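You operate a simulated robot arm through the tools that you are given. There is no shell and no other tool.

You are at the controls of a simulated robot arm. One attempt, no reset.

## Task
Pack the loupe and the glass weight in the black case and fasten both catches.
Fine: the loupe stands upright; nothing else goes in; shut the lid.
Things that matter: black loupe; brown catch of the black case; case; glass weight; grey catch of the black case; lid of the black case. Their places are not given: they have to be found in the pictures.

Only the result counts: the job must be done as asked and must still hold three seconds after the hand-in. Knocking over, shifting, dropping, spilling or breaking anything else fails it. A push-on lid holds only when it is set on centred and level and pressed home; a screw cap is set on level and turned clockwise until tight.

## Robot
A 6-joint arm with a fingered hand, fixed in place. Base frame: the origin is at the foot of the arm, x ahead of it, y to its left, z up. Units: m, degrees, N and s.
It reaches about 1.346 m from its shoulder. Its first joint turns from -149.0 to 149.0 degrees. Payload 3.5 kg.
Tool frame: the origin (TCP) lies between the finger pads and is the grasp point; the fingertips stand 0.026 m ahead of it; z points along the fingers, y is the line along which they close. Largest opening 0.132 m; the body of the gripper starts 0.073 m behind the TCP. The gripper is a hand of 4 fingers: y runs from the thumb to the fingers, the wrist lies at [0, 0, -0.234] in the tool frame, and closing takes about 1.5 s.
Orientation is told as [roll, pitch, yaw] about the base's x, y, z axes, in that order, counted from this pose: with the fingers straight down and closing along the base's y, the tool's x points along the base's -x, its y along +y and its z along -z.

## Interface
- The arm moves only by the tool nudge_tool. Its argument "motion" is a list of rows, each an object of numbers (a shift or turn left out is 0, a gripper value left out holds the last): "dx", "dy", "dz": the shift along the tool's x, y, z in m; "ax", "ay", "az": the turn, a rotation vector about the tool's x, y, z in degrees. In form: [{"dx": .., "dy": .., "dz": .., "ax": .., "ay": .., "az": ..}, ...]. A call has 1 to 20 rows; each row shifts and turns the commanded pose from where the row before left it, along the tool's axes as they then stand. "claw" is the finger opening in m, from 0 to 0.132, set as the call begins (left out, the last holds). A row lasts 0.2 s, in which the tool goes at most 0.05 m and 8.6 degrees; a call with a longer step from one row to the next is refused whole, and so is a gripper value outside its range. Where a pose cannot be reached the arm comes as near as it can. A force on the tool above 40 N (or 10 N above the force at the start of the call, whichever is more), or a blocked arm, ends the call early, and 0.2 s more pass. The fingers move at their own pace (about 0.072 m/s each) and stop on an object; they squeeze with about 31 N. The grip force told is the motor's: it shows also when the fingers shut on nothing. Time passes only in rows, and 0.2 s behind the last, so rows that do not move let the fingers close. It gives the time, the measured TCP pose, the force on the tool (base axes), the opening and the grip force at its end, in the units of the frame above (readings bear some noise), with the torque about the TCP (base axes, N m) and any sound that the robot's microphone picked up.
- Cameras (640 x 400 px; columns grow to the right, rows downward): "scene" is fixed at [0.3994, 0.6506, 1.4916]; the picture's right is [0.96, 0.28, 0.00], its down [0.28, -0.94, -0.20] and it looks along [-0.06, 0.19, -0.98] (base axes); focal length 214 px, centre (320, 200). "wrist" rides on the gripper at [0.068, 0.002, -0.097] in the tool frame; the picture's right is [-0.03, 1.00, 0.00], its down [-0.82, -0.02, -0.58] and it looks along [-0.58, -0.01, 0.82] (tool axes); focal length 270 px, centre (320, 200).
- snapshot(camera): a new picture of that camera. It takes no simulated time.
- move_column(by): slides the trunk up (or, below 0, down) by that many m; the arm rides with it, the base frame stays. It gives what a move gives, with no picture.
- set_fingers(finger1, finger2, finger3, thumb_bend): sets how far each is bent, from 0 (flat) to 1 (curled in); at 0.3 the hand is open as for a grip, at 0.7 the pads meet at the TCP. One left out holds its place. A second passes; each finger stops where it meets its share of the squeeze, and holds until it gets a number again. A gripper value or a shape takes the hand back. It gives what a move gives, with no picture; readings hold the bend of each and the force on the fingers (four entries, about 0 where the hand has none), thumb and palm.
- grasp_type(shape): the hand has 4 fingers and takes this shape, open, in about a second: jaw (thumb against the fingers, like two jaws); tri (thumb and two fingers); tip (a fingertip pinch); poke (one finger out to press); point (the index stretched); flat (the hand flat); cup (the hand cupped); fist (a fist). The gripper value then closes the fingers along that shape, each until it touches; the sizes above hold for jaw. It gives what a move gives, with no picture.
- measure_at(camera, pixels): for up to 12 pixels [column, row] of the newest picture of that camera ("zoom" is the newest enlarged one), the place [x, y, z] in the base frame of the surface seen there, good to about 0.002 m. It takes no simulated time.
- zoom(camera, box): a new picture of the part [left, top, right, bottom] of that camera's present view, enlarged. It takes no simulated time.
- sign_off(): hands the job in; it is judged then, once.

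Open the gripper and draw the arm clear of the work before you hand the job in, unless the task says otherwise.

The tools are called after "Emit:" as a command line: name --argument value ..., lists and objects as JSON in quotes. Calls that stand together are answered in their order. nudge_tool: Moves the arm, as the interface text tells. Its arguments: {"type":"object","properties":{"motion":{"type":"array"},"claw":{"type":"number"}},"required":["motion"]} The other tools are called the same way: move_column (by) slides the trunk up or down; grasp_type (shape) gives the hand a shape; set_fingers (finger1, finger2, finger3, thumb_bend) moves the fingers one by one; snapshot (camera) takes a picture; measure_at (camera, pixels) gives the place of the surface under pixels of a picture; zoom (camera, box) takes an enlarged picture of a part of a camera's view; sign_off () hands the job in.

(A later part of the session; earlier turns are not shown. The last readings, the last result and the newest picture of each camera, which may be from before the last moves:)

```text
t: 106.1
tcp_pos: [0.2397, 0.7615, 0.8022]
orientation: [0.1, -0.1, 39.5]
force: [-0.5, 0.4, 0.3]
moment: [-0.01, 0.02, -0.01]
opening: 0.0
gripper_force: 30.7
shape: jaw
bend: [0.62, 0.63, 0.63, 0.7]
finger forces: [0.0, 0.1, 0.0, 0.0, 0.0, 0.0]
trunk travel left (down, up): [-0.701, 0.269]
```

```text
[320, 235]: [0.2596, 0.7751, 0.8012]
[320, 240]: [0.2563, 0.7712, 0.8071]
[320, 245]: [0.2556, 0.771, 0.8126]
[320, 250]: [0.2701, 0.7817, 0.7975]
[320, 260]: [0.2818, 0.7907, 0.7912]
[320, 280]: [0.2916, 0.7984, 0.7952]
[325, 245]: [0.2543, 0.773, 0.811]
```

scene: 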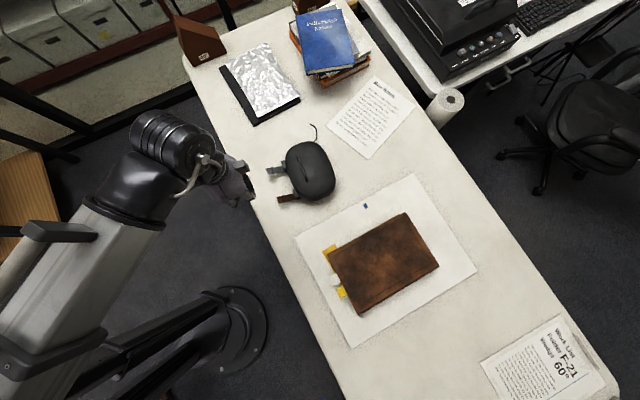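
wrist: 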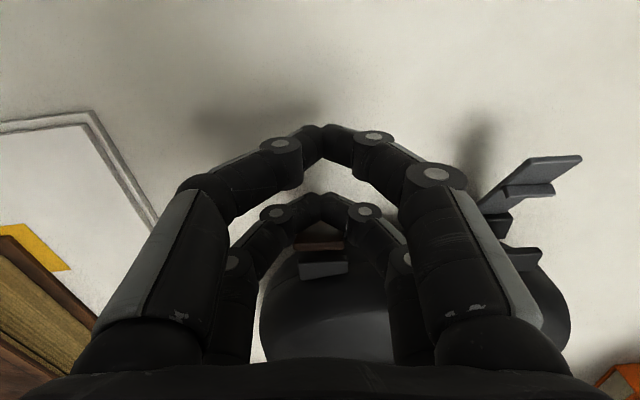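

The strap end is at z≈0.813, about 13° from vertical. I keep pushing in 3 mm steps and listen for the click.

Emit:
nudge_tool --motion '[{"dx": -0.003}, {"dx": -0.003}, {}]'

Emit:
nudge_tool --motion '[{"dx": -0.003}, {"dx": -0.003}, {}]'

Emit:
snapshot --camera "wrist"

```text
t: 106.9
tcp_pos: [0.244, 0.7628, 0.8027]
orientation: [0.1, 0.0, 39.5]
force: [0.4, 0.2, -0.3]
moment: [-0.05, 0.01, -0.03]
opening: 0.0001
gripper_force: 30.6
shape: jaw
bend: [0.62, 0.63, 0.63, 0.7]
finger forces: [0.1, 0.0, 0.1, 0.0, 0.0, 0.1]
trunk travel left (down, up): [-0.701, 0.269]
```

```text
t: 107.7
tcp_pos: [0.2485, 0.7688, 0.8024]
orientation: [0.1, 0.0, 39.6]
force: [-0.5, 0.0, -0.2]
moment: [-0.01, 0.01, -0.02]
opening: 0.0
gripper_force: 30.9
shape: jaw
bend: [0.62, 0.63, 0.63, 0.7]
finger forces: [0.1, 0.0, 0.1, 0.1, 0.0, 0.0]
trunk travel left (down, up): [-0.701, 0.269]
```

```text
taken
```

wrist: 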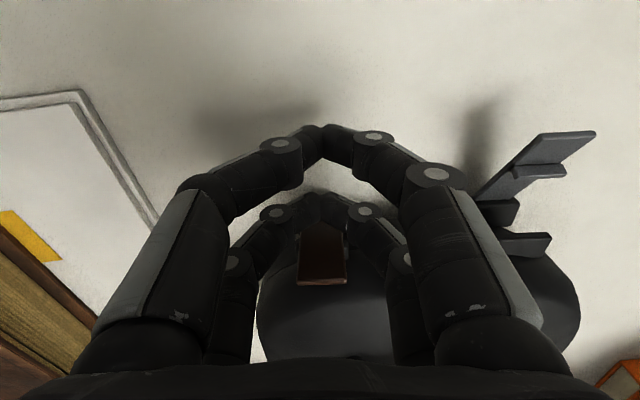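

The strap now lies up against the lid front (outer face visible at (322,255)). I measure its tilt and keep pressing.

Emit:
measure_at --camera "wrist" --pixels '[[322, 240], [322, 250], [322, 260], [322, 270], [322, 278], [322, 283], [322, 290]]'

Emit:
nudge_tool --motion '[{"dx": -0.002}, {"dx": -0.002}, {}]'

Emit:
nudge_tool --motion '[{"dx": -0.002}, {"dx": -0.002}, {}]'

Emit:
snapshot --camera "wrist"

```text
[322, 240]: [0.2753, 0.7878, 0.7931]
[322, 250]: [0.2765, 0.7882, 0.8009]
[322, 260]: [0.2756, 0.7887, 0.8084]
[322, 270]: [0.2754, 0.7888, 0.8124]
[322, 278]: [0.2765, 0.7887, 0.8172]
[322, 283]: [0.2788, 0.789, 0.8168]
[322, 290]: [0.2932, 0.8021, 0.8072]
```

```text
t: 108.5
tcp_pos: [0.252, 0.7698, 0.8015]
orientation: [0.0, 0.0, 39.5]
force: [0.7, 0.3, 0.3]
moment: [0.02, 0.02, 0.01]
opening: 0.0
gripper_force: 30.7
shape: jaw
bend: [0.62, 0.63, 0.63, 0.7]
finger forces: [0.1, 0.1, 0.0, 0.0, 0.0, 0.0]
trunk travel left (down, up): [-0.701, 0.269]
```

```text
t: 109.3
tcp_pos: [0.2538, 0.7727, 0.8039]
orientation: [0.0, 0.0, 39.4]
force: [0.0, 0.0, -0.1]
moment: [0.04, 0.0, 0.0]
opening: 0.0001
gripper_force: 30.9
shape: jaw
bend: [0.62, 0.63, 0.63, 0.7]
finger forces: [0.0, 0.0, 0.0, 0.0, 0.0, 0.0]
trunk travel left (down, up): [-0.701, 0.269]
```

```text
taken
```

wrist: 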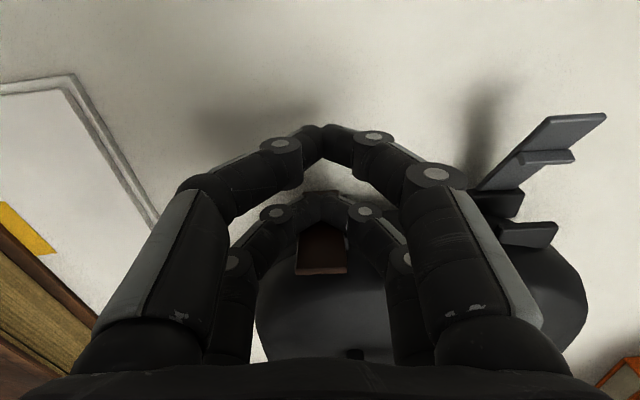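

The strap stands upright with its outer face at b≈-0.072, i.e. it already lies against the lug; my fingers aren't touching. I press on until real force is felt.

Emit:
nudge_tool --motion '[{"dx": -0.002}, {"dx": -0.002}, {"dx": -0.002}, {}]'

Emit:
nudge_tool --motion '[{"dx": -0.002}, {"dx": -0.002}, {}]'

Emit:
snapshot --camera "wrist"

```text
t: 110.3
tcp_pos: [0.2581, 0.7775, 0.803]
orientation: [0.0, 0.1, 39.5]
force: [-2.0, -2.7, -0.6]
moment: [-0.06, 0.03, -0.03]
opening: 0.0003
gripper_force: 30.8
shape: jaw
bend: [0.62, 0.63, 0.63, 0.7]
finger forces: [0.0, 0.0, 0.1, 0.0, 0.0, 0.0]
trunk travel left (down, up): [-0.701, 0.269]
```

```text
t: 111.1
tcp_pos: [0.2613, 0.7806, 0.8027]
orientation: [-0.1, -0.1, 39.5]
force: [-2.0, -3.1, -0.4]
moment: [-0.05, -0.01, 0.01]
opening: 0.0
gripper_force: 30.7
shape: jaw
bend: [0.62, 0.63, 0.63, 0.7]
finger forces: [0.0, 0.0, 0.0, 0.0, 0.0, 0.0]
trunk travel left (down, up): [-0.701, 0.269]
```

```text
taken
```

wrist: 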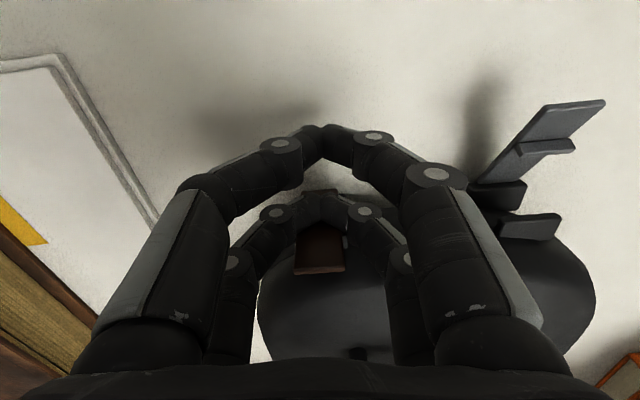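

The force stays near 3.6 N while I advance, so the case itself may be starting to slide. I stop and check its position in the scene picture.

Emit:
zoom --camera "scene" --box '[262, 130, 350, 210]'

Emit:
measure_at --camera "zoom" --pixels '[[350, 200], [280, 140], [325, 245], [300, 100], [420, 150], [380, 330], [205, 170], [130, 200], [265, 320], [250, 300]]'

```text
5.00 times, centred on (306, 170) of scene
```

zoom: 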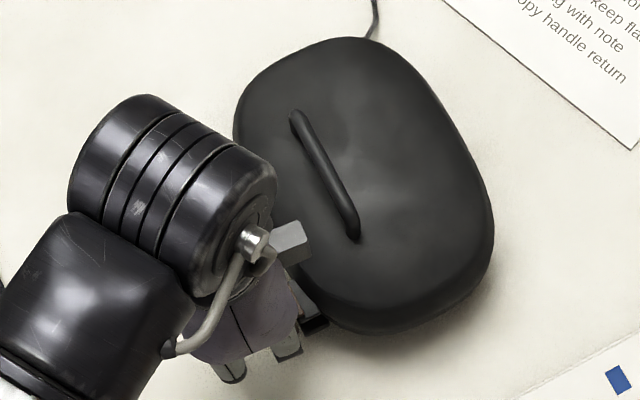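

```text
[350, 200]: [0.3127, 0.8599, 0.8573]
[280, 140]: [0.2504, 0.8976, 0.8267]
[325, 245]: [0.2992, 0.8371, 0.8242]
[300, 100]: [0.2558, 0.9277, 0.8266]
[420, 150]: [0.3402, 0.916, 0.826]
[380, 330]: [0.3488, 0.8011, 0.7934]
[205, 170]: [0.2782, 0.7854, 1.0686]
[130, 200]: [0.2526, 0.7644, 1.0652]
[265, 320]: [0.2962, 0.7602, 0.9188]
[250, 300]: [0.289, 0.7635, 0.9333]
```

The case has slid and turned slightly (handle ends now at (295,115)/(355,238) in the zoom), so plain pushing just moves it once the strap meets the lug. I back off 4 cm to look at the strap itself.

Emit:
nudge_tool --motion '[{"dx": 0.01}, {"dx": 0.015}, {"dx": 0.015}, {}]'

Emit:
snapshot --camera "wrist"

Emit:
zoom --camera "wrist" --box '[240, 180, 400, 300]'

Emit:
zoom --camera "scene" --box '[262, 130, 350, 210]'

```text
t: 112.1
tcp_pos: [0.2302, 0.755, 0.8029]
orientation: [0.0, 0.1, 39.6]
force: [0.1, 0.0, 0.2]
moment: [0.01, 0.01, -0.02]
opening: 0.0
gripper_force: 30.9
shape: jaw
bend: [0.62, 0.63, 0.63, 0.7]
finger forces: [0.1, 0.0, 0.0, 0.0, 0.0, 0.1]
trunk travel left (down, up): [-0.701, 0.269]
```

```text
taken
```

wrist: 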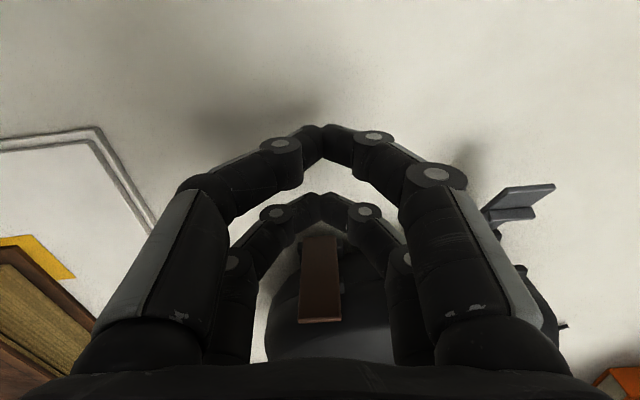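

```text
3.33 times, centred on (320, 240) of wrist
```

zoom: 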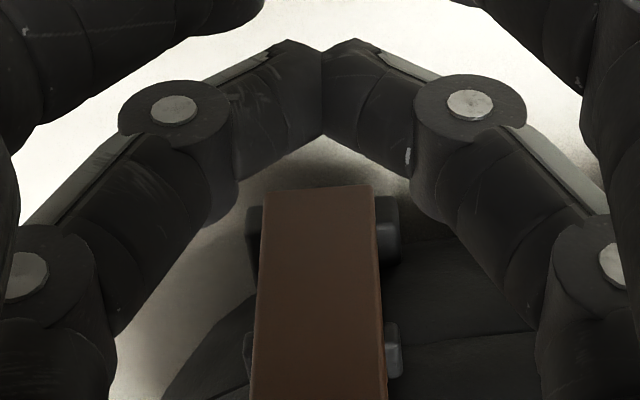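

```text
5.00 times, centred on (306, 170) of scene
```

zoom: 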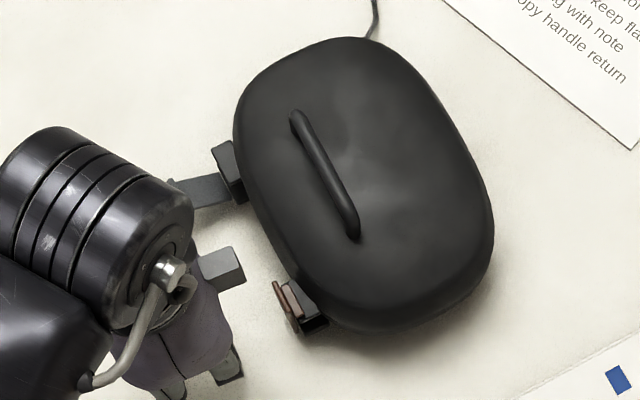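

The brown strap stays upright against its lug. I zoom further in the scene view and measure the new case pose.

Emit:
zoom --camera "scene" --box '[284, 172, 324, 202]'

Emit:
measure_at --camera "zoom" --pixels '[[215, 180], [240, 240], [260, 200], [270, 230], [290, 215], [300, 250], [320, 220], [250, 150], [280, 180], [230, 210], [350, 250], [380, 100]]'

```text
13.33 times, centred on (304, 187) of scene
```

zoom: 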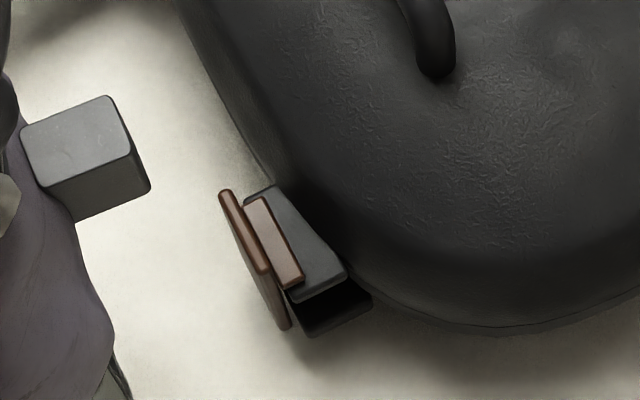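

```text
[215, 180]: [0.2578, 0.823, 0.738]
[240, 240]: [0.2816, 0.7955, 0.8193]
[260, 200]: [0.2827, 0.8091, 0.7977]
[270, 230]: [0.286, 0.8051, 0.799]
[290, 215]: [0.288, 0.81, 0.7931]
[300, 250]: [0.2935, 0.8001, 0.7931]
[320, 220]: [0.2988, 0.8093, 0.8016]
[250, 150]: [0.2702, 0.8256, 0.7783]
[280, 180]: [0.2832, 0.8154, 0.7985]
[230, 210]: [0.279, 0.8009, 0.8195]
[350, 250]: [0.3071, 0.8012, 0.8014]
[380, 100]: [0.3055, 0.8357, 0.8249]
```

The strap's inner ridge (z≈0.799) appears to sit over the lug (top z≈0.793), so it may be hooked but perhaps not pressed home. I measure the strap's outer face along its height in the wrist view.

Emit:
measure_at --camera "wrist" --pixels '[[320, 240], [320, 250], [320, 260], [320, 270], [320, 280], [320, 290], [320, 300], [320, 310], [320, 318], [338, 290], [335, 250], [303, 290]]'

Emit:
zoom --camera "wrist" --box '[280, 225, 360, 335]'

```text
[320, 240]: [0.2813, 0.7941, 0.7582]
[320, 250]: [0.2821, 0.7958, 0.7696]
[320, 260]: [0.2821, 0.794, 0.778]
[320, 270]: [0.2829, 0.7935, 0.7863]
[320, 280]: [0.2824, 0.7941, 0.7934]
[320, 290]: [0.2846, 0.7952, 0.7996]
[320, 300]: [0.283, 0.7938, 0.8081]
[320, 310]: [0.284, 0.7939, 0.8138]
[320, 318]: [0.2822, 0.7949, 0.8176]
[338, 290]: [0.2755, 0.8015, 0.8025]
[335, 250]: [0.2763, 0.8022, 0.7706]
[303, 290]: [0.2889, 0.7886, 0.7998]
```

```text
3.64 times, centred on (320, 280) of wrist
```

zoom: 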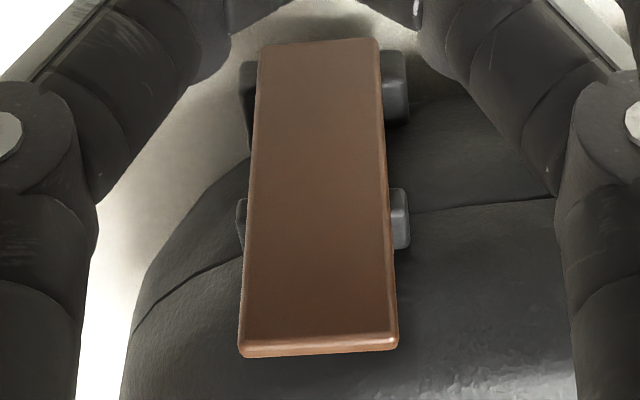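

The strap is exactly vertical (same x,y from z=0.758 to 0.818) and stays put, but no click was heard and the case slid under my push. I back off and rise to re-measure the case pose; then I plan to squeeze strap against handle bar so the case can't slide.

Emit:
nudge_tool --motion '[{"dx": 0.015}, {"dx": 0.015}, {}]'

Emit:
move_column --by 0.15

Emit:
snapshot --camera "wrist"

Emit:
snapshot --camera "scene"

```text
t: 112.9
tcp_pos: [0.2054, 0.7357, 0.8033]
orientation: [0.0, 0.0, 39.5]
force: [-0.1, 0.3, -0.3]
moment: [0.0, 0.0, -0.03]
opening: 0.0
gripper_force: 30.5
shape: jaw
bend: [0.62, 0.63, 0.63, 0.7]
finger forces: [0.0, 0.0, 0.0, 0.1, 0.0, 0.1]
trunk travel left (down, up): [-0.701, 0.269]
```

```text
t: 114.7
tcp_pos: [0.2072, 0.7363, 0.952]
orientation: [0.0, 0.0, 39.5]
force: [-0.3, 0.5, -0.6]
moment: [0.01, 0.05, -0.02]
opening: 0.0
gripper_force: 31.3
shape: jaw
bend: [0.62, 0.63, 0.63, 0.7]
finger forces: [0.0, 0.0, 0.0, 0.1, 0.0, 0.0]
trunk travel left (down, up): [-0.851, 0.119]
```

```text
taken
```

wrist: 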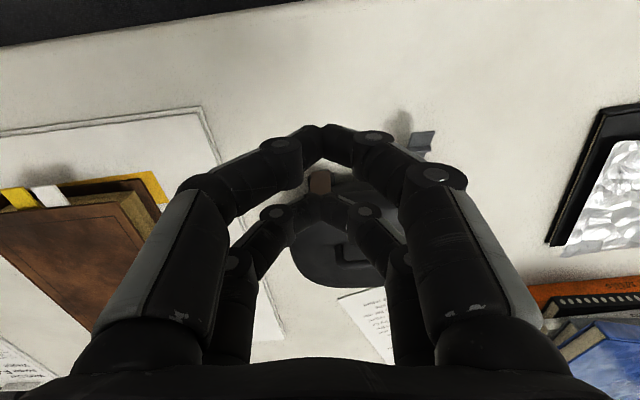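

```text
taken
```

scene: 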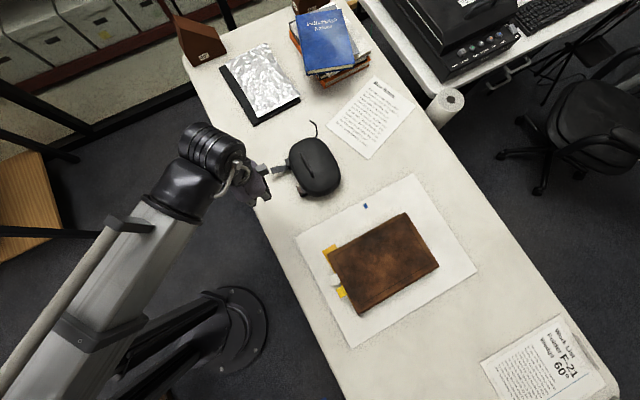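

I check the thin wire near the case end (around (308,130)) for any change, using the same zoom as at the start, and measure the case anew.

Emit:
zoom --camera "scene" --box '[300, 110, 380, 160]'

Emit:
zoom --camera "scene" --box '[262, 130, 350, 210]'

Emit:
measure_at --camera "zoom" --pixels '[[295, 118], [325, 178], [355, 232], [225, 165], [240, 185], [215, 190], [170, 185], [150, 180], [305, 300], [280, 290], [330, 100], [420, 300]]'

```text
8.00 times, centred on (340, 135) of scene
```

zoom: 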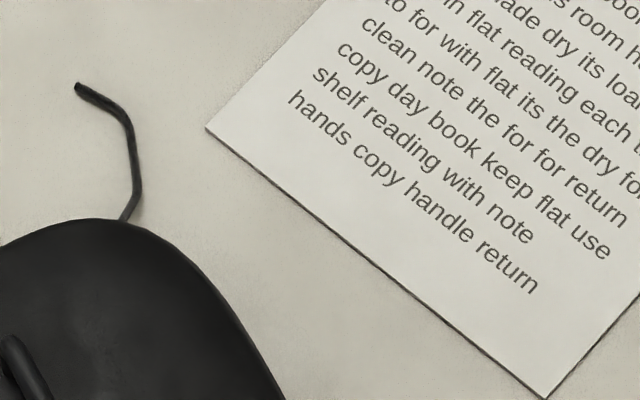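

```text
5.00 times, centred on (306, 170) of scene
```

zoom: 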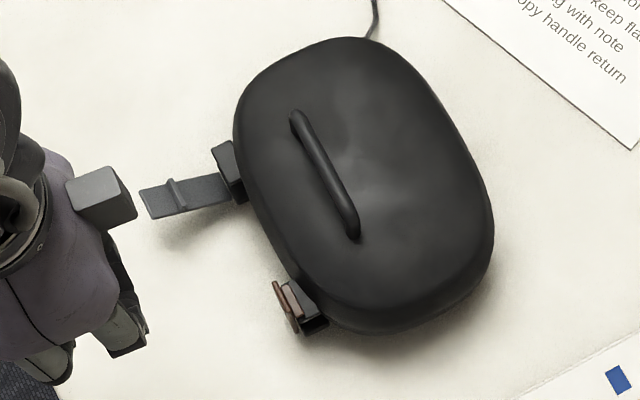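

```text
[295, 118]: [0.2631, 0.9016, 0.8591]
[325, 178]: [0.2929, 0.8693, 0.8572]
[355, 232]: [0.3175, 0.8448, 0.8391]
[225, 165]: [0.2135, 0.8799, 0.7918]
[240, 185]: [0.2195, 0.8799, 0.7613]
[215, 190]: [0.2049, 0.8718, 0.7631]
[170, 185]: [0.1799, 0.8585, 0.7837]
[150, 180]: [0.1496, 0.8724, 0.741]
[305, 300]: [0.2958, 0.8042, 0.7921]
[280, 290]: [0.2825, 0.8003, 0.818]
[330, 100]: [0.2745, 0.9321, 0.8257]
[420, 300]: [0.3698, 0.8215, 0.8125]
```

The "wire" moved rigidly with the case, so it is part of it; nothing else was disturbed. The case is now turned by roughly 7°. I zoom on the grey strap and measure its outline to line up for the second push.

Emit:
zoom --camera "scene" --box '[268, 152, 316, 182]'

Emit:
measure_at --camera "zoom" --pixels '[[70, 190], [85, 230], [130, 165], [150, 215], [140, 190], [200, 180], [240, 180], [300, 140], [300, 170], [270, 110], [290, 200], [330, 180]]'

```text
13.33 times, centred on (292, 167) of scene
```

zoom: 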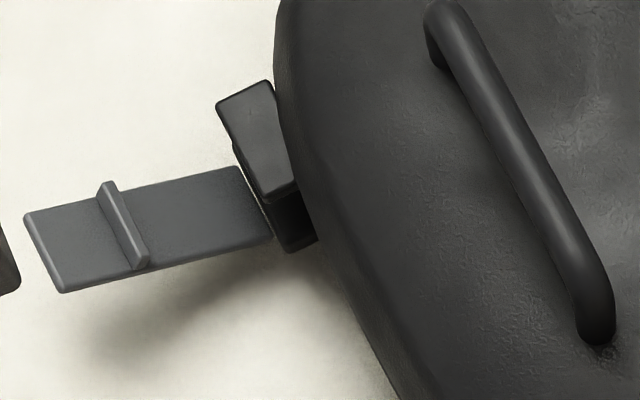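

```text
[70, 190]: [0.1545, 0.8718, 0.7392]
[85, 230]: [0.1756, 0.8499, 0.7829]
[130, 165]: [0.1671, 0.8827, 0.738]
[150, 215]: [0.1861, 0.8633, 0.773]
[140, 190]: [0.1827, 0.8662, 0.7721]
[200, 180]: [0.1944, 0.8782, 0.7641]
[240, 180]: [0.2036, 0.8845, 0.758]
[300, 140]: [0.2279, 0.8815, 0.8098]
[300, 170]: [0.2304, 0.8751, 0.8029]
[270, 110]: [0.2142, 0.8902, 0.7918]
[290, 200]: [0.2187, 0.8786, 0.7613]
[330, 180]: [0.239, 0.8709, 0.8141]
```

Grey strap: hinge centre ≈(0.2075,0.8747), free end ≈(0.1654,0.8379); the case is turned about 4.5°. I turn the hand to yaw 43.5° and line up in front of the grey strap.

Emit:
nudge_tool --motion '[{"az": -4.0}, {"dx": 0.0021, "dy": 0.0252}, {"dx": 0.0021, "dy": 0.0252}, {"dx": 0.0021, "dy": 0.0252}, {"dx": 0.0022, "dy": 0.0252}, {}, {}]'

Emit:
move_column --by -0.149

Emit:
snapshot --camera "wrist"

Emit:
measure_at --camera "wrist" --pixels '[[320, 225], [320, 240], [320, 250], [320, 260], [320, 270], [320, 280], [320, 300], [320, 320], [305, 255], [340, 255]]'

```text
t: 116.3
tcp_pos: [0.1339, 0.8037, 0.9522]
orientation: [0.1, 0.0, 43.5]
force: [0.0, -0.1, 0.6]
moment: [0.01, 0.0, 0.0]
opening: 0.0
gripper_force: 30.9
shape: jaw
bend: [0.62, 0.63, 0.63, 0.7]
finger forces: [0.1, 0.1, 0.0, 0.0, 0.0, 0.1]
trunk travel left (down, up): [-0.851, 0.119]
```

```text
t: 118.0
tcp_pos: [0.1336, 0.8023, 0.8032]
orientation: [-0.1, 0.0, 43.6]
force: [0.2, 0.3, -0.8]
moment: [0.03, 0.01, -0.02]
opening: 0.0002
gripper_force: 30.9
shape: jaw
bend: [0.62, 0.63, 0.63, 0.7]
finger forces: [0.1, 0.1, 0.1, 0.0, 0.1, 0.1]
trunk travel left (down, up): [-0.702, 0.268]
```

```text
taken
```

wrist: 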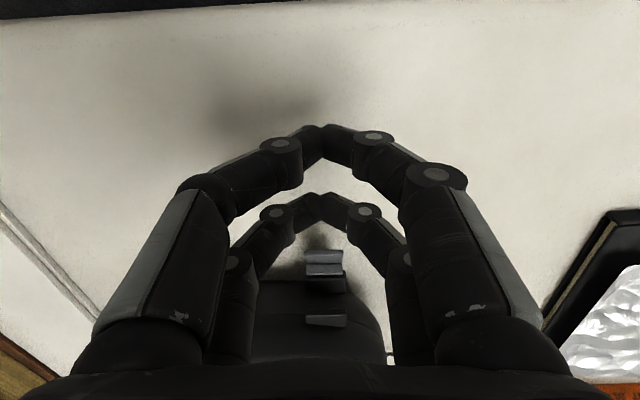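

```text
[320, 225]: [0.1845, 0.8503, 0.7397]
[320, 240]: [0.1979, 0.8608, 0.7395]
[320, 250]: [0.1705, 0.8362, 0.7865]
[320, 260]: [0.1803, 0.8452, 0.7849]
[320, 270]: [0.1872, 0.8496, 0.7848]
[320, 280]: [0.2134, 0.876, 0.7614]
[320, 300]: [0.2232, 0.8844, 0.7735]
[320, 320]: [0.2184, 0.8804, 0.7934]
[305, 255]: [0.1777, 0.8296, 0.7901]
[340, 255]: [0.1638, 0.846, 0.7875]
```

Strap centred at col 323. I advance in steps: first 4.5 cm.

Emit:
nudge_tool --motion '[{"dx": -0.008}, {"dx": -0.008}, {"dx": -0.005}, {"dx": -0.004}, {"dx": -0.004}, {"dx": -0.004}, {"dx": -0.004}, {"dx": -0.004}, {"dx": -0.004}, {}]'

Emit:
snapshot --camera "wrist"

Emit:
measure_at --camera "wrist" --pixels '[[322, 230], [322, 235], [322, 240], [322, 245], [322, 250], [322, 260], [322, 290], [322, 300]]'

```text
t: 120.2
tcp_pos: [0.1671, 0.8343, 0.8047]
orientation: [0.0, 0.0, 43.4]
force: [0.2, -0.8, 0.4]
moment: [-0.01, -0.02, 0.0]
opening: 0.0
gripper_force: 31.2
shape: jaw
bend: [0.62, 0.63, 0.63, 0.7]
finger forces: [0.1, 0.1, 0.0, 0.0, 0.0, 0.0]
trunk travel left (down, up): [-0.702, 0.268]
```

```text
taken
```

wrist: 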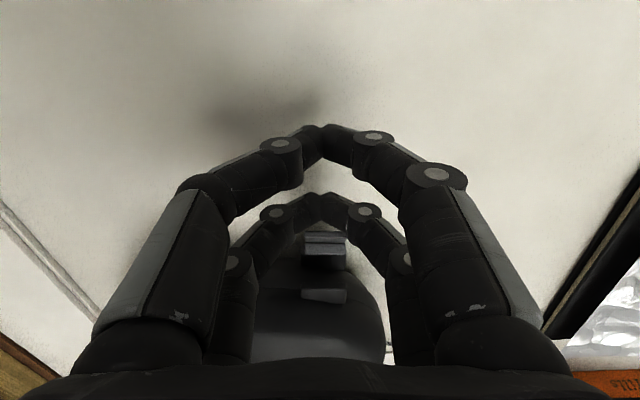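

```text
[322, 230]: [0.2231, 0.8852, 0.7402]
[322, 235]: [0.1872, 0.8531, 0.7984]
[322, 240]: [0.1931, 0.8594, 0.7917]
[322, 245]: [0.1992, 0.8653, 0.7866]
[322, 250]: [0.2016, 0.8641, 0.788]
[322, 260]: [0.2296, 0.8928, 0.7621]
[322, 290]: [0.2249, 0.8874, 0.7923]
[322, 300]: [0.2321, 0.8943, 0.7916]
```

The grey strap is rising (end at z≈0.798). I continue 1.8 cm in 3 mm steps.

Emit:
nudge_tool --motion '[{"dx": -0.003}, {"dx": -0.003}, {"dx": -0.003}, {"dx": -0.003}, {"dx": -0.003}, {"dx": -0.003}, {}]'

Emit:
snapshot --camera "wrist"

Emit:
measure_at --camera "wrist" --pixels '[[322, 230], [322, 235], [322, 240], [322, 245], [322, 250], [322, 260], [322, 270], [322, 280]]'

```text
t: 121.8
tcp_pos: [0.1776, 0.8474, 0.8038]
orientation: [0.1, -0.1, 43.6]
force: [0.2, -1.1, 0.4]
moment: [-0.01, 0.04, 0.0]
opening: 0.0
gripper_force: 31.6
shape: jaw
bend: [0.62, 0.63, 0.63, 0.7]
finger forces: [0.0, 0.0, 0.0, 0.0, 0.0, 0.0]
trunk travel left (down, up): [-0.702, 0.268]
```

```text
taken
```

wrist: 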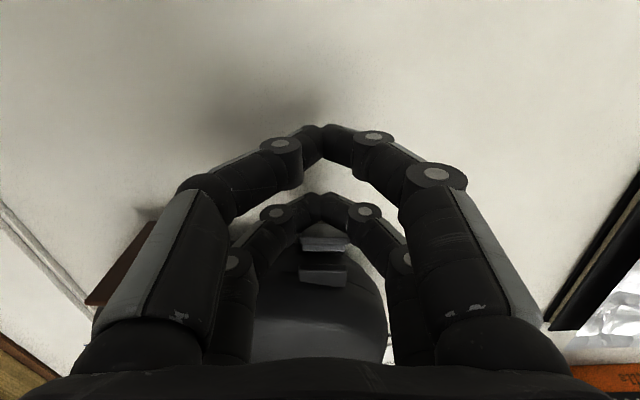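

```text
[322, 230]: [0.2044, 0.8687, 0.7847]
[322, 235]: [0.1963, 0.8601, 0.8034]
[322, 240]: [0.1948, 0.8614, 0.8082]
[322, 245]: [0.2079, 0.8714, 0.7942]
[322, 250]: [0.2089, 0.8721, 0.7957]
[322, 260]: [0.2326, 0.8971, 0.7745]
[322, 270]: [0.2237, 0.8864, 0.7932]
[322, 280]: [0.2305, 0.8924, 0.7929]
```

Grey strap end is now at z≈0.808, ~22° from vertical. I continue 9 mm in small steps with checks.

Emit:
nudge_tool --motion '[{"dx": -0.003}, {"dx": -0.003}, {"dx": -0.003}, {}]'

Emit:
snapshot --camera "wrist"

Emit:
measure_at --camera "wrist" --pixels '[[322, 230], [322, 235], [322, 240], [322, 245], [322, 250], [322, 255], [322, 260], [322, 270]]'

```text
t: 122.8
tcp_pos: [0.1856, 0.8526, 0.8028]
orientation: [-0.1, 0.0, 43.4]
force: [0.2, -0.3, -0.3]
moment: [-0.01, -0.01, 0.03]
opening: 0.0001
gripper_force: 30.7
shape: jaw
bend: [0.62, 0.63, 0.63, 0.7]
finger forces: [0.0, 0.0, 0.0, 0.0, 0.0, 0.0]
trunk travel left (down, up): [-0.702, 0.268]
```

```text
taken
```

wrist: 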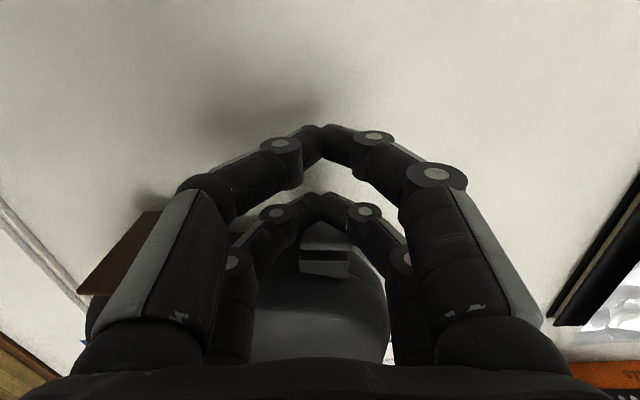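

```text
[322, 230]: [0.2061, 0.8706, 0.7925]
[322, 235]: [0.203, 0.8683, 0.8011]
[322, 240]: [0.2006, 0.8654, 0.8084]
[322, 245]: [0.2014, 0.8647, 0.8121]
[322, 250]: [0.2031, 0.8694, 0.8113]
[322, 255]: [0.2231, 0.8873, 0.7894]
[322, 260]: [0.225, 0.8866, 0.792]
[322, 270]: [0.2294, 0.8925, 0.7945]
```

Strap about 15° from vertical; the case hasn't moved yet. I continue 3 mm at a time.

Emit:
nudge_tool --motion '[{"dx": -0.003}, {}, {}]'

Emit:
measure_at --camera "wrist" --pixels '[[322, 240]]'

Emit:
snapshot --camera "wrist"

Emit:
measure_at --camera "wrist" --pixels '[[322, 235], [322, 240], [322, 245], [322, 250], [322, 255], [322, 260], [322, 265], [322, 270]]'

```text
t: 123.6
tcp_pos: [0.1876, 0.8561, 0.8043]
orientation: [0.0, 0.0, 43.5]
force: [-0.2, -0.9, -0.1]
moment: [-0.01, 0.02, -0.01]
opening: 0.0001
gripper_force: 30.7
shape: jaw
bend: [0.62, 0.63, 0.63, 0.7]
finger forces: [0.0, 0.0, 0.0, 0.0, 0.0, 0.0]
trunk travel left (down, up): [-0.702, 0.268]
```

```text
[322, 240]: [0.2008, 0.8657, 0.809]
```

```text
taken
```

wrist: 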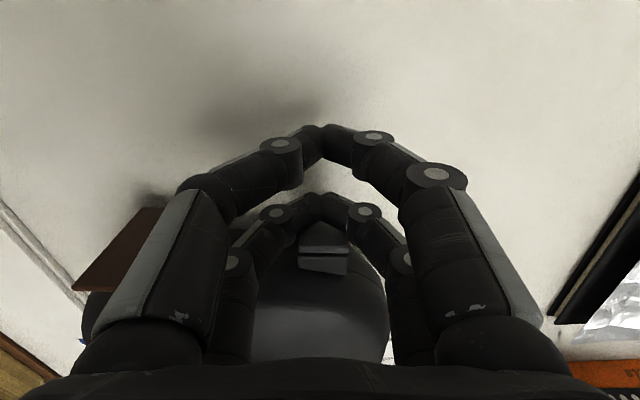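

```text
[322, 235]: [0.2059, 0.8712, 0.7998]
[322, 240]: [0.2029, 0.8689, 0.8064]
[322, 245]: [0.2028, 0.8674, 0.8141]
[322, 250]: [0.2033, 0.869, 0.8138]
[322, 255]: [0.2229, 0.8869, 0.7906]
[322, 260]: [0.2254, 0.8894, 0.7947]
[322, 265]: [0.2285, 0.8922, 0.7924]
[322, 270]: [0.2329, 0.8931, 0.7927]
```

Still following the finger (end at b≈-0.094, z≈0.814). Another 3 mm.

Emit:
nudge_tool --motion '[{"dx": -0.003}, {}, {}]'

Emit:
snapshot --camera "wrist"

Emit:
measure_at --camera "wrist" --pixels '[[322, 235], [322, 240], [322, 245], [322, 250], [322, 255], [322, 260], [322, 265], [322, 270]]'

```text
t: 124.4
tcp_pos: [0.1891, 0.8561, 0.8038]
orientation: [0.1, 0.0, 43.5]
force: [-0.2, -0.1, -0.1]
moment: [0.0, -0.02, -0.01]
opening: 0.0002
gripper_force: 30.6
shape: jaw
bend: [0.62, 0.63, 0.63, 0.7]
finger forces: [0.0, 0.1, 0.0, 0.0, 0.1, 0.1]
trunk travel left (down, up): [-0.702, 0.268]
```

```text
taken
```

wrist: 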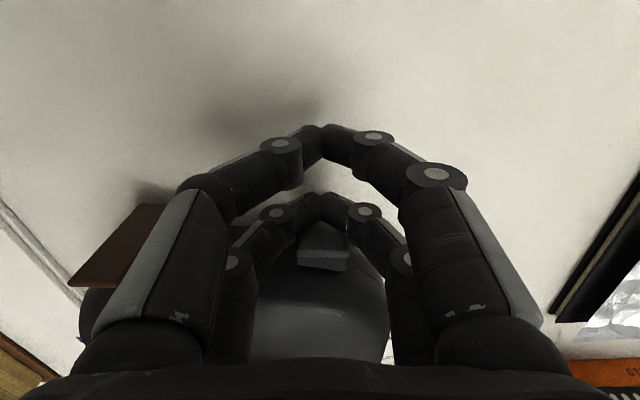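

```text
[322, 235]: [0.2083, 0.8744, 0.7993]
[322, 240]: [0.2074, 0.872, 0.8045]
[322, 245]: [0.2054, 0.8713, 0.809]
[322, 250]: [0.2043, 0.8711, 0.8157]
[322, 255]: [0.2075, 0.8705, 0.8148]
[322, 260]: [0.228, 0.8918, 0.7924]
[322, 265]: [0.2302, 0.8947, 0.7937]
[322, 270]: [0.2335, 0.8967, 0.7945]
```

Still slightly leaning out. Another 3 mm.

Emit:
nudge_tool --motion '[{"dx": -0.003}, {}, {}]'

Emit:
snapshot --camera "wrist"

Emit:
measure_at --camera "wrist" --pixels '[[322, 235], [322, 240], [322, 245], [322, 250], [322, 255], [322, 260], [322, 265], [322, 270]]'

```text
t: 125.2
tcp_pos: [0.1912, 0.86, 0.8034]
orientation: [-0.1, 0.0, 43.4]
force: [-0.8, -0.4, 0.2]
moment: [0.0, 0.02, 0.0]
opening: 0.0
gripper_force: 31.3
shape: jaw
bend: [0.62, 0.63, 0.63, 0.7]
finger forces: [0.1, 0.0, 0.1, 0.1, 0.0, 0.1]
trunk travel left (down, up): [-0.702, 0.268]
```

```text
taken
```

wrist: 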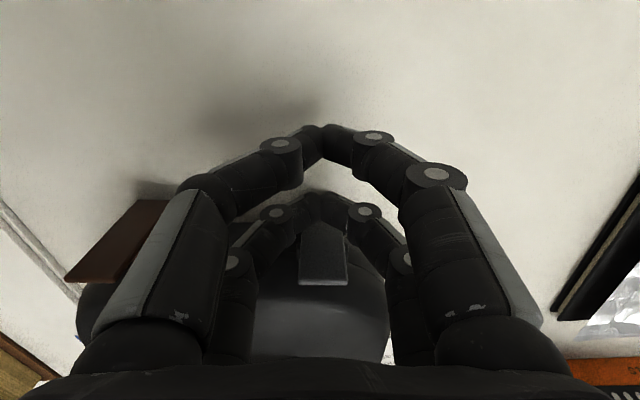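

```text
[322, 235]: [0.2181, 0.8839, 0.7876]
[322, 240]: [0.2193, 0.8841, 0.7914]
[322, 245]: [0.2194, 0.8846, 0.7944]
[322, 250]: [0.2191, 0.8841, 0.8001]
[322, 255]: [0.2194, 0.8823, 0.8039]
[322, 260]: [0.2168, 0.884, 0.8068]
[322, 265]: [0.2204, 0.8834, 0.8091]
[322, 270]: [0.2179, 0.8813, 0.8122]
```

The grey strap snapped upright by itself ahead of the finger (now vertical at (0.219,0.884)), just as the brown one did — an over-centre snap. I press it gently home in small steps, stopping at a few newtons so the case doesn't slide.

Emit:
nudge_tool --motion '[{"dx": -0.003}, {"dx": -0.003}, {"dx": -0.002}, {}]'

Emit:
nudge_tool --motion '[{"dx": -0.002}, {}]'

Emit:
snapshot --camera "wrist"

Emit:
measure_at --camera "wrist" --pixels '[[322, 235], [322, 240], [322, 245], [322, 250], [322, 255], [322, 260], [322, 265], [322, 270]]'

```text
t: 126.2
tcp_pos: [0.1986, 0.8652, 0.8031]
orientation: [0.0, 0.0, 43.5]
force: [0.8, -0.3, 0.7]
moment: [-0.03, 0.02, 0.0]
opening: 0.0
gripper_force: 30.9
shape: jaw
bend: [0.62, 0.63, 0.63, 0.7]
finger forces: [0.1, 0.0, 0.0, 0.0, 0.0, 0.0]
trunk travel left (down, up): [-0.702, 0.268]
```

```text
t: 126.8
tcp_pos: [0.1993, 0.8653, 0.8029]
orientation: [0.0, 0.0, 43.5]
force: [-1.7, -1.9, -0.9]
moment: [-0.02, -0.01, -0.02]
opening: 0.0
gripper_force: 31.4
shape: jaw
bend: [0.62, 0.63, 0.63, 0.7]
finger forces: [0.0, 0.1, 0.1, 0.0, 0.0, 0.0]
trunk travel left (down, up): [-0.702, 0.268]
```

```text
taken
```

wrist: 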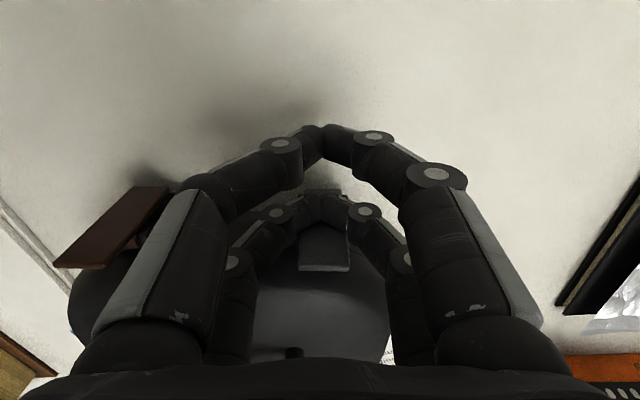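

```text
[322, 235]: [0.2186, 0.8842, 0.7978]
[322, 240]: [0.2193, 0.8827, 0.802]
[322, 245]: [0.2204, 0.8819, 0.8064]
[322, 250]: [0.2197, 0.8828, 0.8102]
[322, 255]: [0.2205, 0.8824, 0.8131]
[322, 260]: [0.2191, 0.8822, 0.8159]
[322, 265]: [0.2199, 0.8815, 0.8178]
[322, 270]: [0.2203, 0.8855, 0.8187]
```

Grey strap takes 2.5 N without moving: it's home, and the brown one still stands vertical. I back the hand off, raise it, and inspect both catches from above.

Emit:
nudge_tool --motion '[{"dx": 0.01}, {"dx": 0.02}, {"dx": 0.03}, {"dx": 0.03}, {}]'

Emit:
move_column --by 0.15

Emit:
zoom --camera "scene" --box '[262, 130, 350, 210]'

Emit:
zoom --camera "scene" --box '[272, 150, 320, 180]'

Emit:
zoom --camera "scene" --box '[284, 172, 324, 202]'

```text
t: 128.0
tcp_pos: [0.1363, 0.8047, 0.8025]
orientation: [0.0, 0.1, 43.6]
force: [0.1, 0.5, 0.7]
moment: [0.01, 0.02, 0.02]
opening: 0.0
gripper_force: 31.2
shape: jaw
bend: [0.62, 0.63, 0.63, 0.7]
finger forces: [0.0, 0.0, 0.0, 0.0, 0.0, 0.0]
trunk travel left (down, up): [-0.702, 0.268]
```

```text
t: 129.8
tcp_pos: [0.1362, 0.8049, 0.9539]
orientation: [0.0, 0.0, 43.5]
force: [0.0, -0.4, -0.2]
moment: [0.01, 0.0, -0.01]
opening: 0.0002
gripper_force: 31.1
shape: jaw
bend: [0.62, 0.63, 0.63, 0.7]
finger forces: [0.0, 0.1, 0.1, 0.0, 0.1, 0.0]
trunk travel left (down, up): [-0.852, 0.118]
```

```text
5.00 times, centred on (306, 170) of scene
```

zoom: 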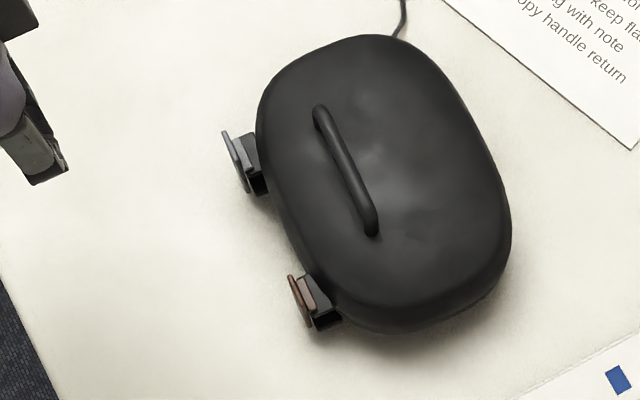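

```text
13.33 times, centred on (296, 165) of scene
```

zoom: 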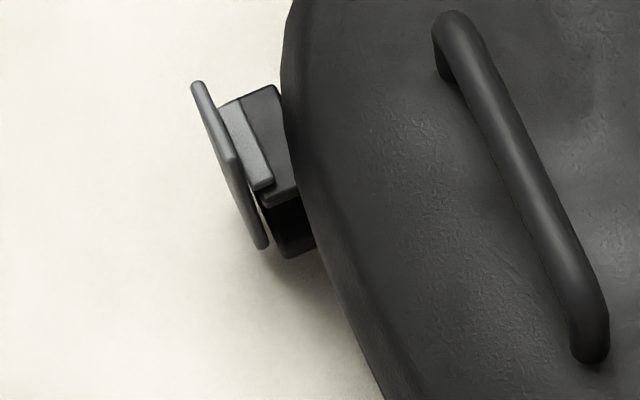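

```text
13.33 times, centred on (304, 187) of scene
```

zoom: 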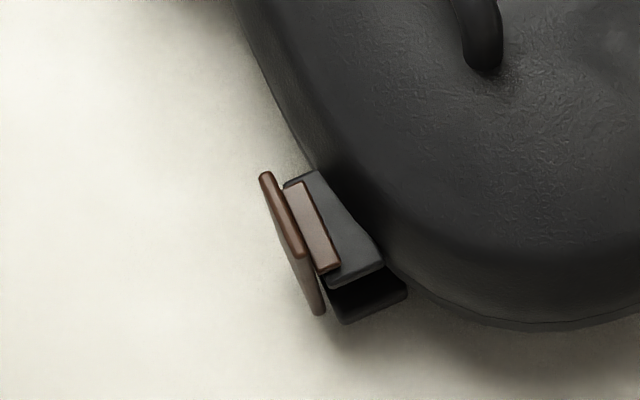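

Both catches are hooked: each strap stands upright with its ridge over the lid's lug, and the lid is flat and closed. I open the hand and draw the arm clear, up and back toward the base.

Emit:
nudge_tool --motion '[{"dx": 0.03}, {"dx": 0.04}, {"dx": 0.04}, {"dx": 0.04}, {"dx": 0.04}, {}, {}]' --claw 0.13

Emit:
move_column --by 0.1

Emit:
snapshot --camera "scene"

Emit:
zoom --camera "scene" --box '[272, 130, 352, 205]'

Emit:
measure_at --camera "zoom" --pixels '[[190, 130], [200, 150], [222, 160], [260, 290], [275, 310], [295, 310], [330, 200], [300, 100], [420, 150], [400, 300], [250, 200], [360, 250]]'

```text
t: 131.4
tcp_pos: [-0.0038, 0.6735, 0.9527]
orientation: [0.0, 0.0, 43.5]
force: [0.3, 0.4, -0.3]
moment: [-0.01, 0.0, 0.01]
opening: 0.1298
gripper_force: 0.0
shape: jaw
bend: [0.33, 0.33, 0.33, 0.29]
finger forces: [0.1, 0.1, 0.0, 0.1, 0.1, 0.0]
trunk travel left (down, up): [-0.852, 0.118]
```

```text
t: 132.7
tcp_pos: [-0.0044, 0.6743, 1.0541]
orientation: [-0.1, -0.1, 43.5]
force: [-0.1, -0.1, -0.2]
moment: [-0.01, -0.01, -0.01]
opening: 0.1302
gripper_force: 0.0
shape: jaw
bend: [0.33, 0.33, 0.33, 0.29]
finger forces: [0.1, 0.0, 0.0, 0.0, 0.0, 0.0]
trunk travel left (down, up): [-0.952, 0.018]
```

```text
taken
```

scene: 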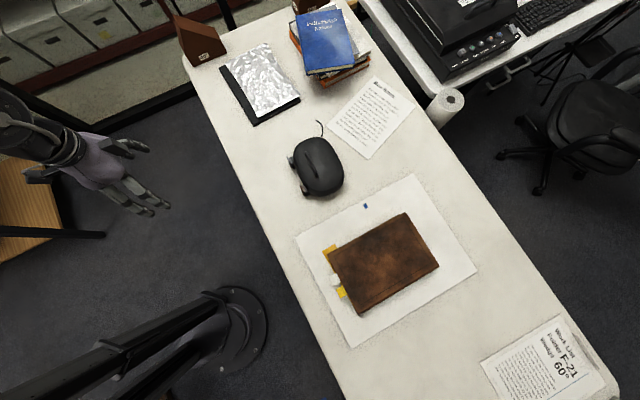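

```text
5.33 times, centred on (312, 168) of scene
```

zoom: 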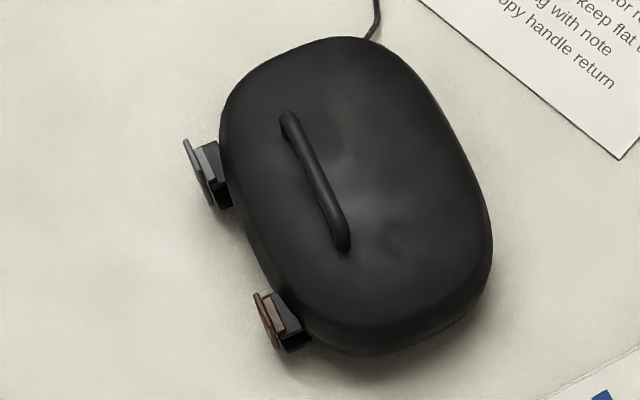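

```text
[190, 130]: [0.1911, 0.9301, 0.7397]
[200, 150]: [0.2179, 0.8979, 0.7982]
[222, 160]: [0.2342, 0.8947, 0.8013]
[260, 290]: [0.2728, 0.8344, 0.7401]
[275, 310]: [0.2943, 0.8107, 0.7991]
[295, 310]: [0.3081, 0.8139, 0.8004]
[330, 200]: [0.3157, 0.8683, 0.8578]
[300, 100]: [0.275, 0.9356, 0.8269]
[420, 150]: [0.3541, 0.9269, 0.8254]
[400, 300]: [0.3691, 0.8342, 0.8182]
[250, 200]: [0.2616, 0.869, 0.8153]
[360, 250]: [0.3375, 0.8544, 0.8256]
```

Everything is settled: lid flat, both straps upright, other objects unchanged. Since I heard no click, I want to verify the catches hold with a very gentle lift test on the handle; first I measure the bar precisely.

Emit:
measure_at --camera "zoom" --pixels '[[289, 125], [297, 145], [305, 163], [315, 185], [323, 203], [331, 222], [338, 238]]'

Emit:
zoom --camera "scene" --box '[284, 148, 324, 198]'

```text
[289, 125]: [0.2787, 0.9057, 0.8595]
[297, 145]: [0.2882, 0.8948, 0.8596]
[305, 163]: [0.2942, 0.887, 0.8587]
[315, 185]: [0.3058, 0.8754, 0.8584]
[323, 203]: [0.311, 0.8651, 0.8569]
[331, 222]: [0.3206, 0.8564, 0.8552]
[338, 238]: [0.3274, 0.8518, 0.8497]
```

```text
8.00 times, centred on (304, 173) of scene
```

zoom: 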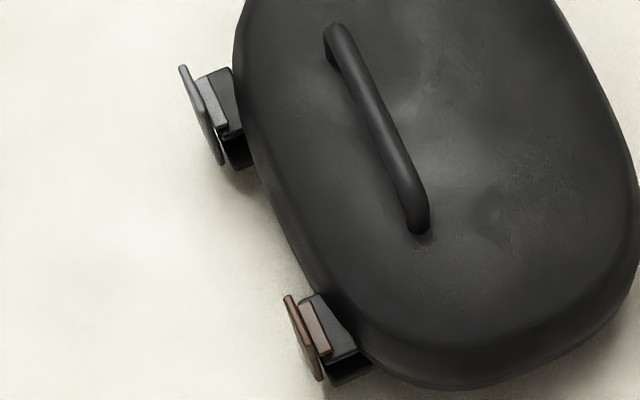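

Bar midpoint ≈(0.303,0.877) at angle -49.6°. I turn the hand to yaw -49.6° with a 0.05 opening and move above it.

Emit:
nudge_tool --motion '[{"az": 8.5}, {"az": 8.5}, {"az": 8.5}, {"az": 8.5}, {"az": 8.5}, {"az": 8.5}, {"az": 8.5}, {"az": 8.5}, {"az": 8.5}, {"az": 8.5}, {"az": 8.1}, {}]' --claw 0.05

Emit:
nudge_tool --motion '[{"dx": -0.005, "dy": 0.0406}, {"dx": -0.005, "dy": 0.0406}, {"dx": -0.005, "dy": 0.0406}, {"dx": -0.005, "dy": 0.0406}, {"dx": -0.005, "dy": 0.0406}, {"dx": -0.005, "dy": 0.0406}, {"dx": -0.005, "dy": 0.0406}, {"dx": -0.005, "dy": 0.0406}, {"dx": -0.0048, "dy": 0.0406}, {}, {}]'

Emit:
snapshot --camera "wrist"

```text
t: 135.3
tcp_pos: [-0.0051, 0.6747, 1.0529]
orientation: [-0.1, -0.1, -49.7]
force: [-0.3, 0.1, -0.2]
moment: [0.01, -0.02, -0.01]
opening: 0.0505
gripper_force: 0.1
shape: jaw
bend: [0.73, 0.73, 0.73, 0.7]
finger forces: [0.0, 0.0, 0.0, 0.1, 0.0, 0.0]
trunk travel left (down, up): [-0.952, 0.018]
```

```text
t: 137.7
tcp_pos: [0.3025, 0.8752, 1.0536]
orientation: [0.0, 0.0, -49.6]
force: [0.3, 0.2, 0.0]
moment: [0.01, 0.02, 0.0]
opening: 0.0504
gripper_force: 0.1
shape: jaw
bend: [0.73, 0.73, 0.73, 0.7]
finger forces: [0.1, 0.1, 0.0, 0.0, 0.0, 0.1]
trunk travel left (down, up): [-0.952, 0.018]
```

```text
taken
```

wrist: 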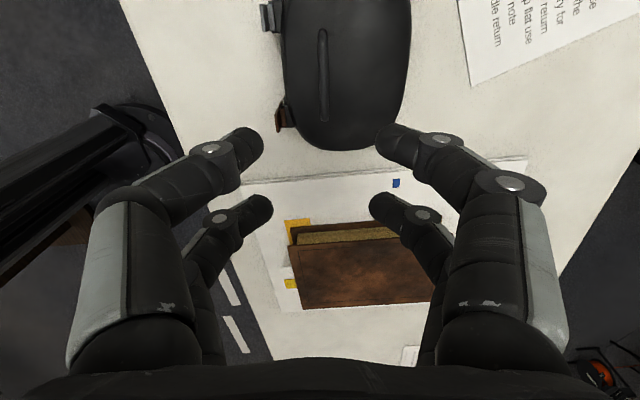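

The bar is at (322,75), nearly centred between the fingers. I measure it in this view for fine centring.

Emit:
measure_at --camera "wrist" --pixels '[[321, 45], [322, 70], [323, 95], [325, 115], [300, 75], [350, 75], [268, 18], [282, 120]]'

Emit:
zoom --camera "wrist" --box '[240, 0, 440, 160]'

```text
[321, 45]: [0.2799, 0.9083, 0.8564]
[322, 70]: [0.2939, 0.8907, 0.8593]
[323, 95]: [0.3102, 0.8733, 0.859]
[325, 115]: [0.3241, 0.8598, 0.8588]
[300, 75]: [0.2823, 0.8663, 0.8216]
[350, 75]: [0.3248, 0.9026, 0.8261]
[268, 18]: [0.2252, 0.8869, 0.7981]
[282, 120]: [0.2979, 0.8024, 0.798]
```

```text
2.50 times, centred on (340, 80) of wrist
```

zoom: 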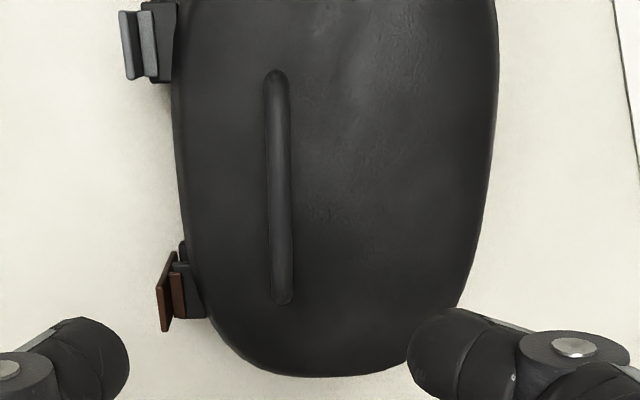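

I shift 4.5 mm sideways and 12 mm along the bar to centre, turn 2° more, and lower to TCP≈0.862.

Emit:
nudge_tool --motion '[{"az": -2.0}, {"dx": 0.012, "dy": 0.0045}, {}, {}]'

Emit:
move_column --by -0.15

Emit:
snapshot --camera "wrist"

Emit:
measure_at --camera "wrist" --pixels '[[321, 100], [322, 130], [323, 160], [322, 90], [270, 100], [380, 100]]'

```text
t: 138.7
tcp_pos: [0.2969, 0.8874, 1.0536]
orientation: [0.1, 0.0, -47.6]
force: [1.0, -0.4, -0.6]
moment: [0.01, -0.02, 0.0]
opening: 0.0504
gripper_force: 0.1
shape: jaw
bend: [0.73, 0.73, 0.73, 0.7]
finger forces: [0.0, 0.0, 0.0, 0.0, 0.0, 0.1]
out of reach, approached as far as the arm can: row 2
trunk travel left (down, up): [-0.952, 0.018]
```

```text
t: 140.4
tcp_pos: [0.2975, 0.8878, 0.9044]
orientation: [0.0, 0.0, -47.6]
force: [0.6, 0.2, -0.1]
moment: [0.02, -0.01, 0.05]
opening: 0.0504
gripper_force: 0.1
shape: jaw
bend: [0.73, 0.73, 0.73, 0.7]
finger forces: [0.1, 0.1, 0.0, 0.0, 0.0, 0.0]
trunk travel left (down, up): [-0.802, 0.168]
```

```text
taken
```

wrist: 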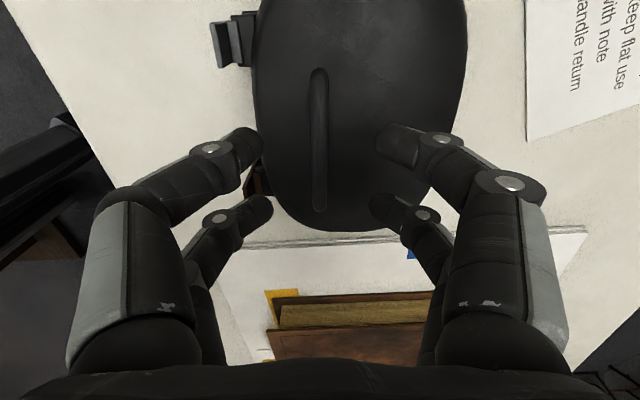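

```text
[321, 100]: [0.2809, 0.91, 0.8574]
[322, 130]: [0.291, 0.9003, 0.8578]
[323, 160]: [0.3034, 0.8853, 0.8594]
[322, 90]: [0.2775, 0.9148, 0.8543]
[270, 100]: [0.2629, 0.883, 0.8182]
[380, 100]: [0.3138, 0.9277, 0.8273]
```

The bar sits centred and parallel between the finger pairs (col 320). I lower 4.2 cm.

Emit:
move_column --by -0.042

Emit:
snapshot --camera "wrist"

```text
t: 141.3
tcp_pos: [0.2971, 0.8861, 0.8615]
orientation: [0.0, 0.0, -47.6]
force: [0.6, -0.1, 0.9]
moment: [0.03, -0.02, -0.05]
opening: 0.0502
gripper_force: 0.0
shape: jaw
bend: [0.73, 0.73, 0.73, 0.7]
finger forces: [0.1, 0.0, 0.1, 0.0, 0.1, 0.0]
trunk travel left (down, up): [-0.76, 0.21]
```

```text
taken
```

wrist: 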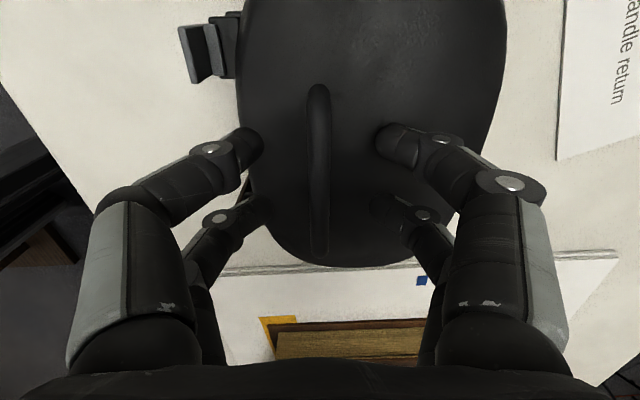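

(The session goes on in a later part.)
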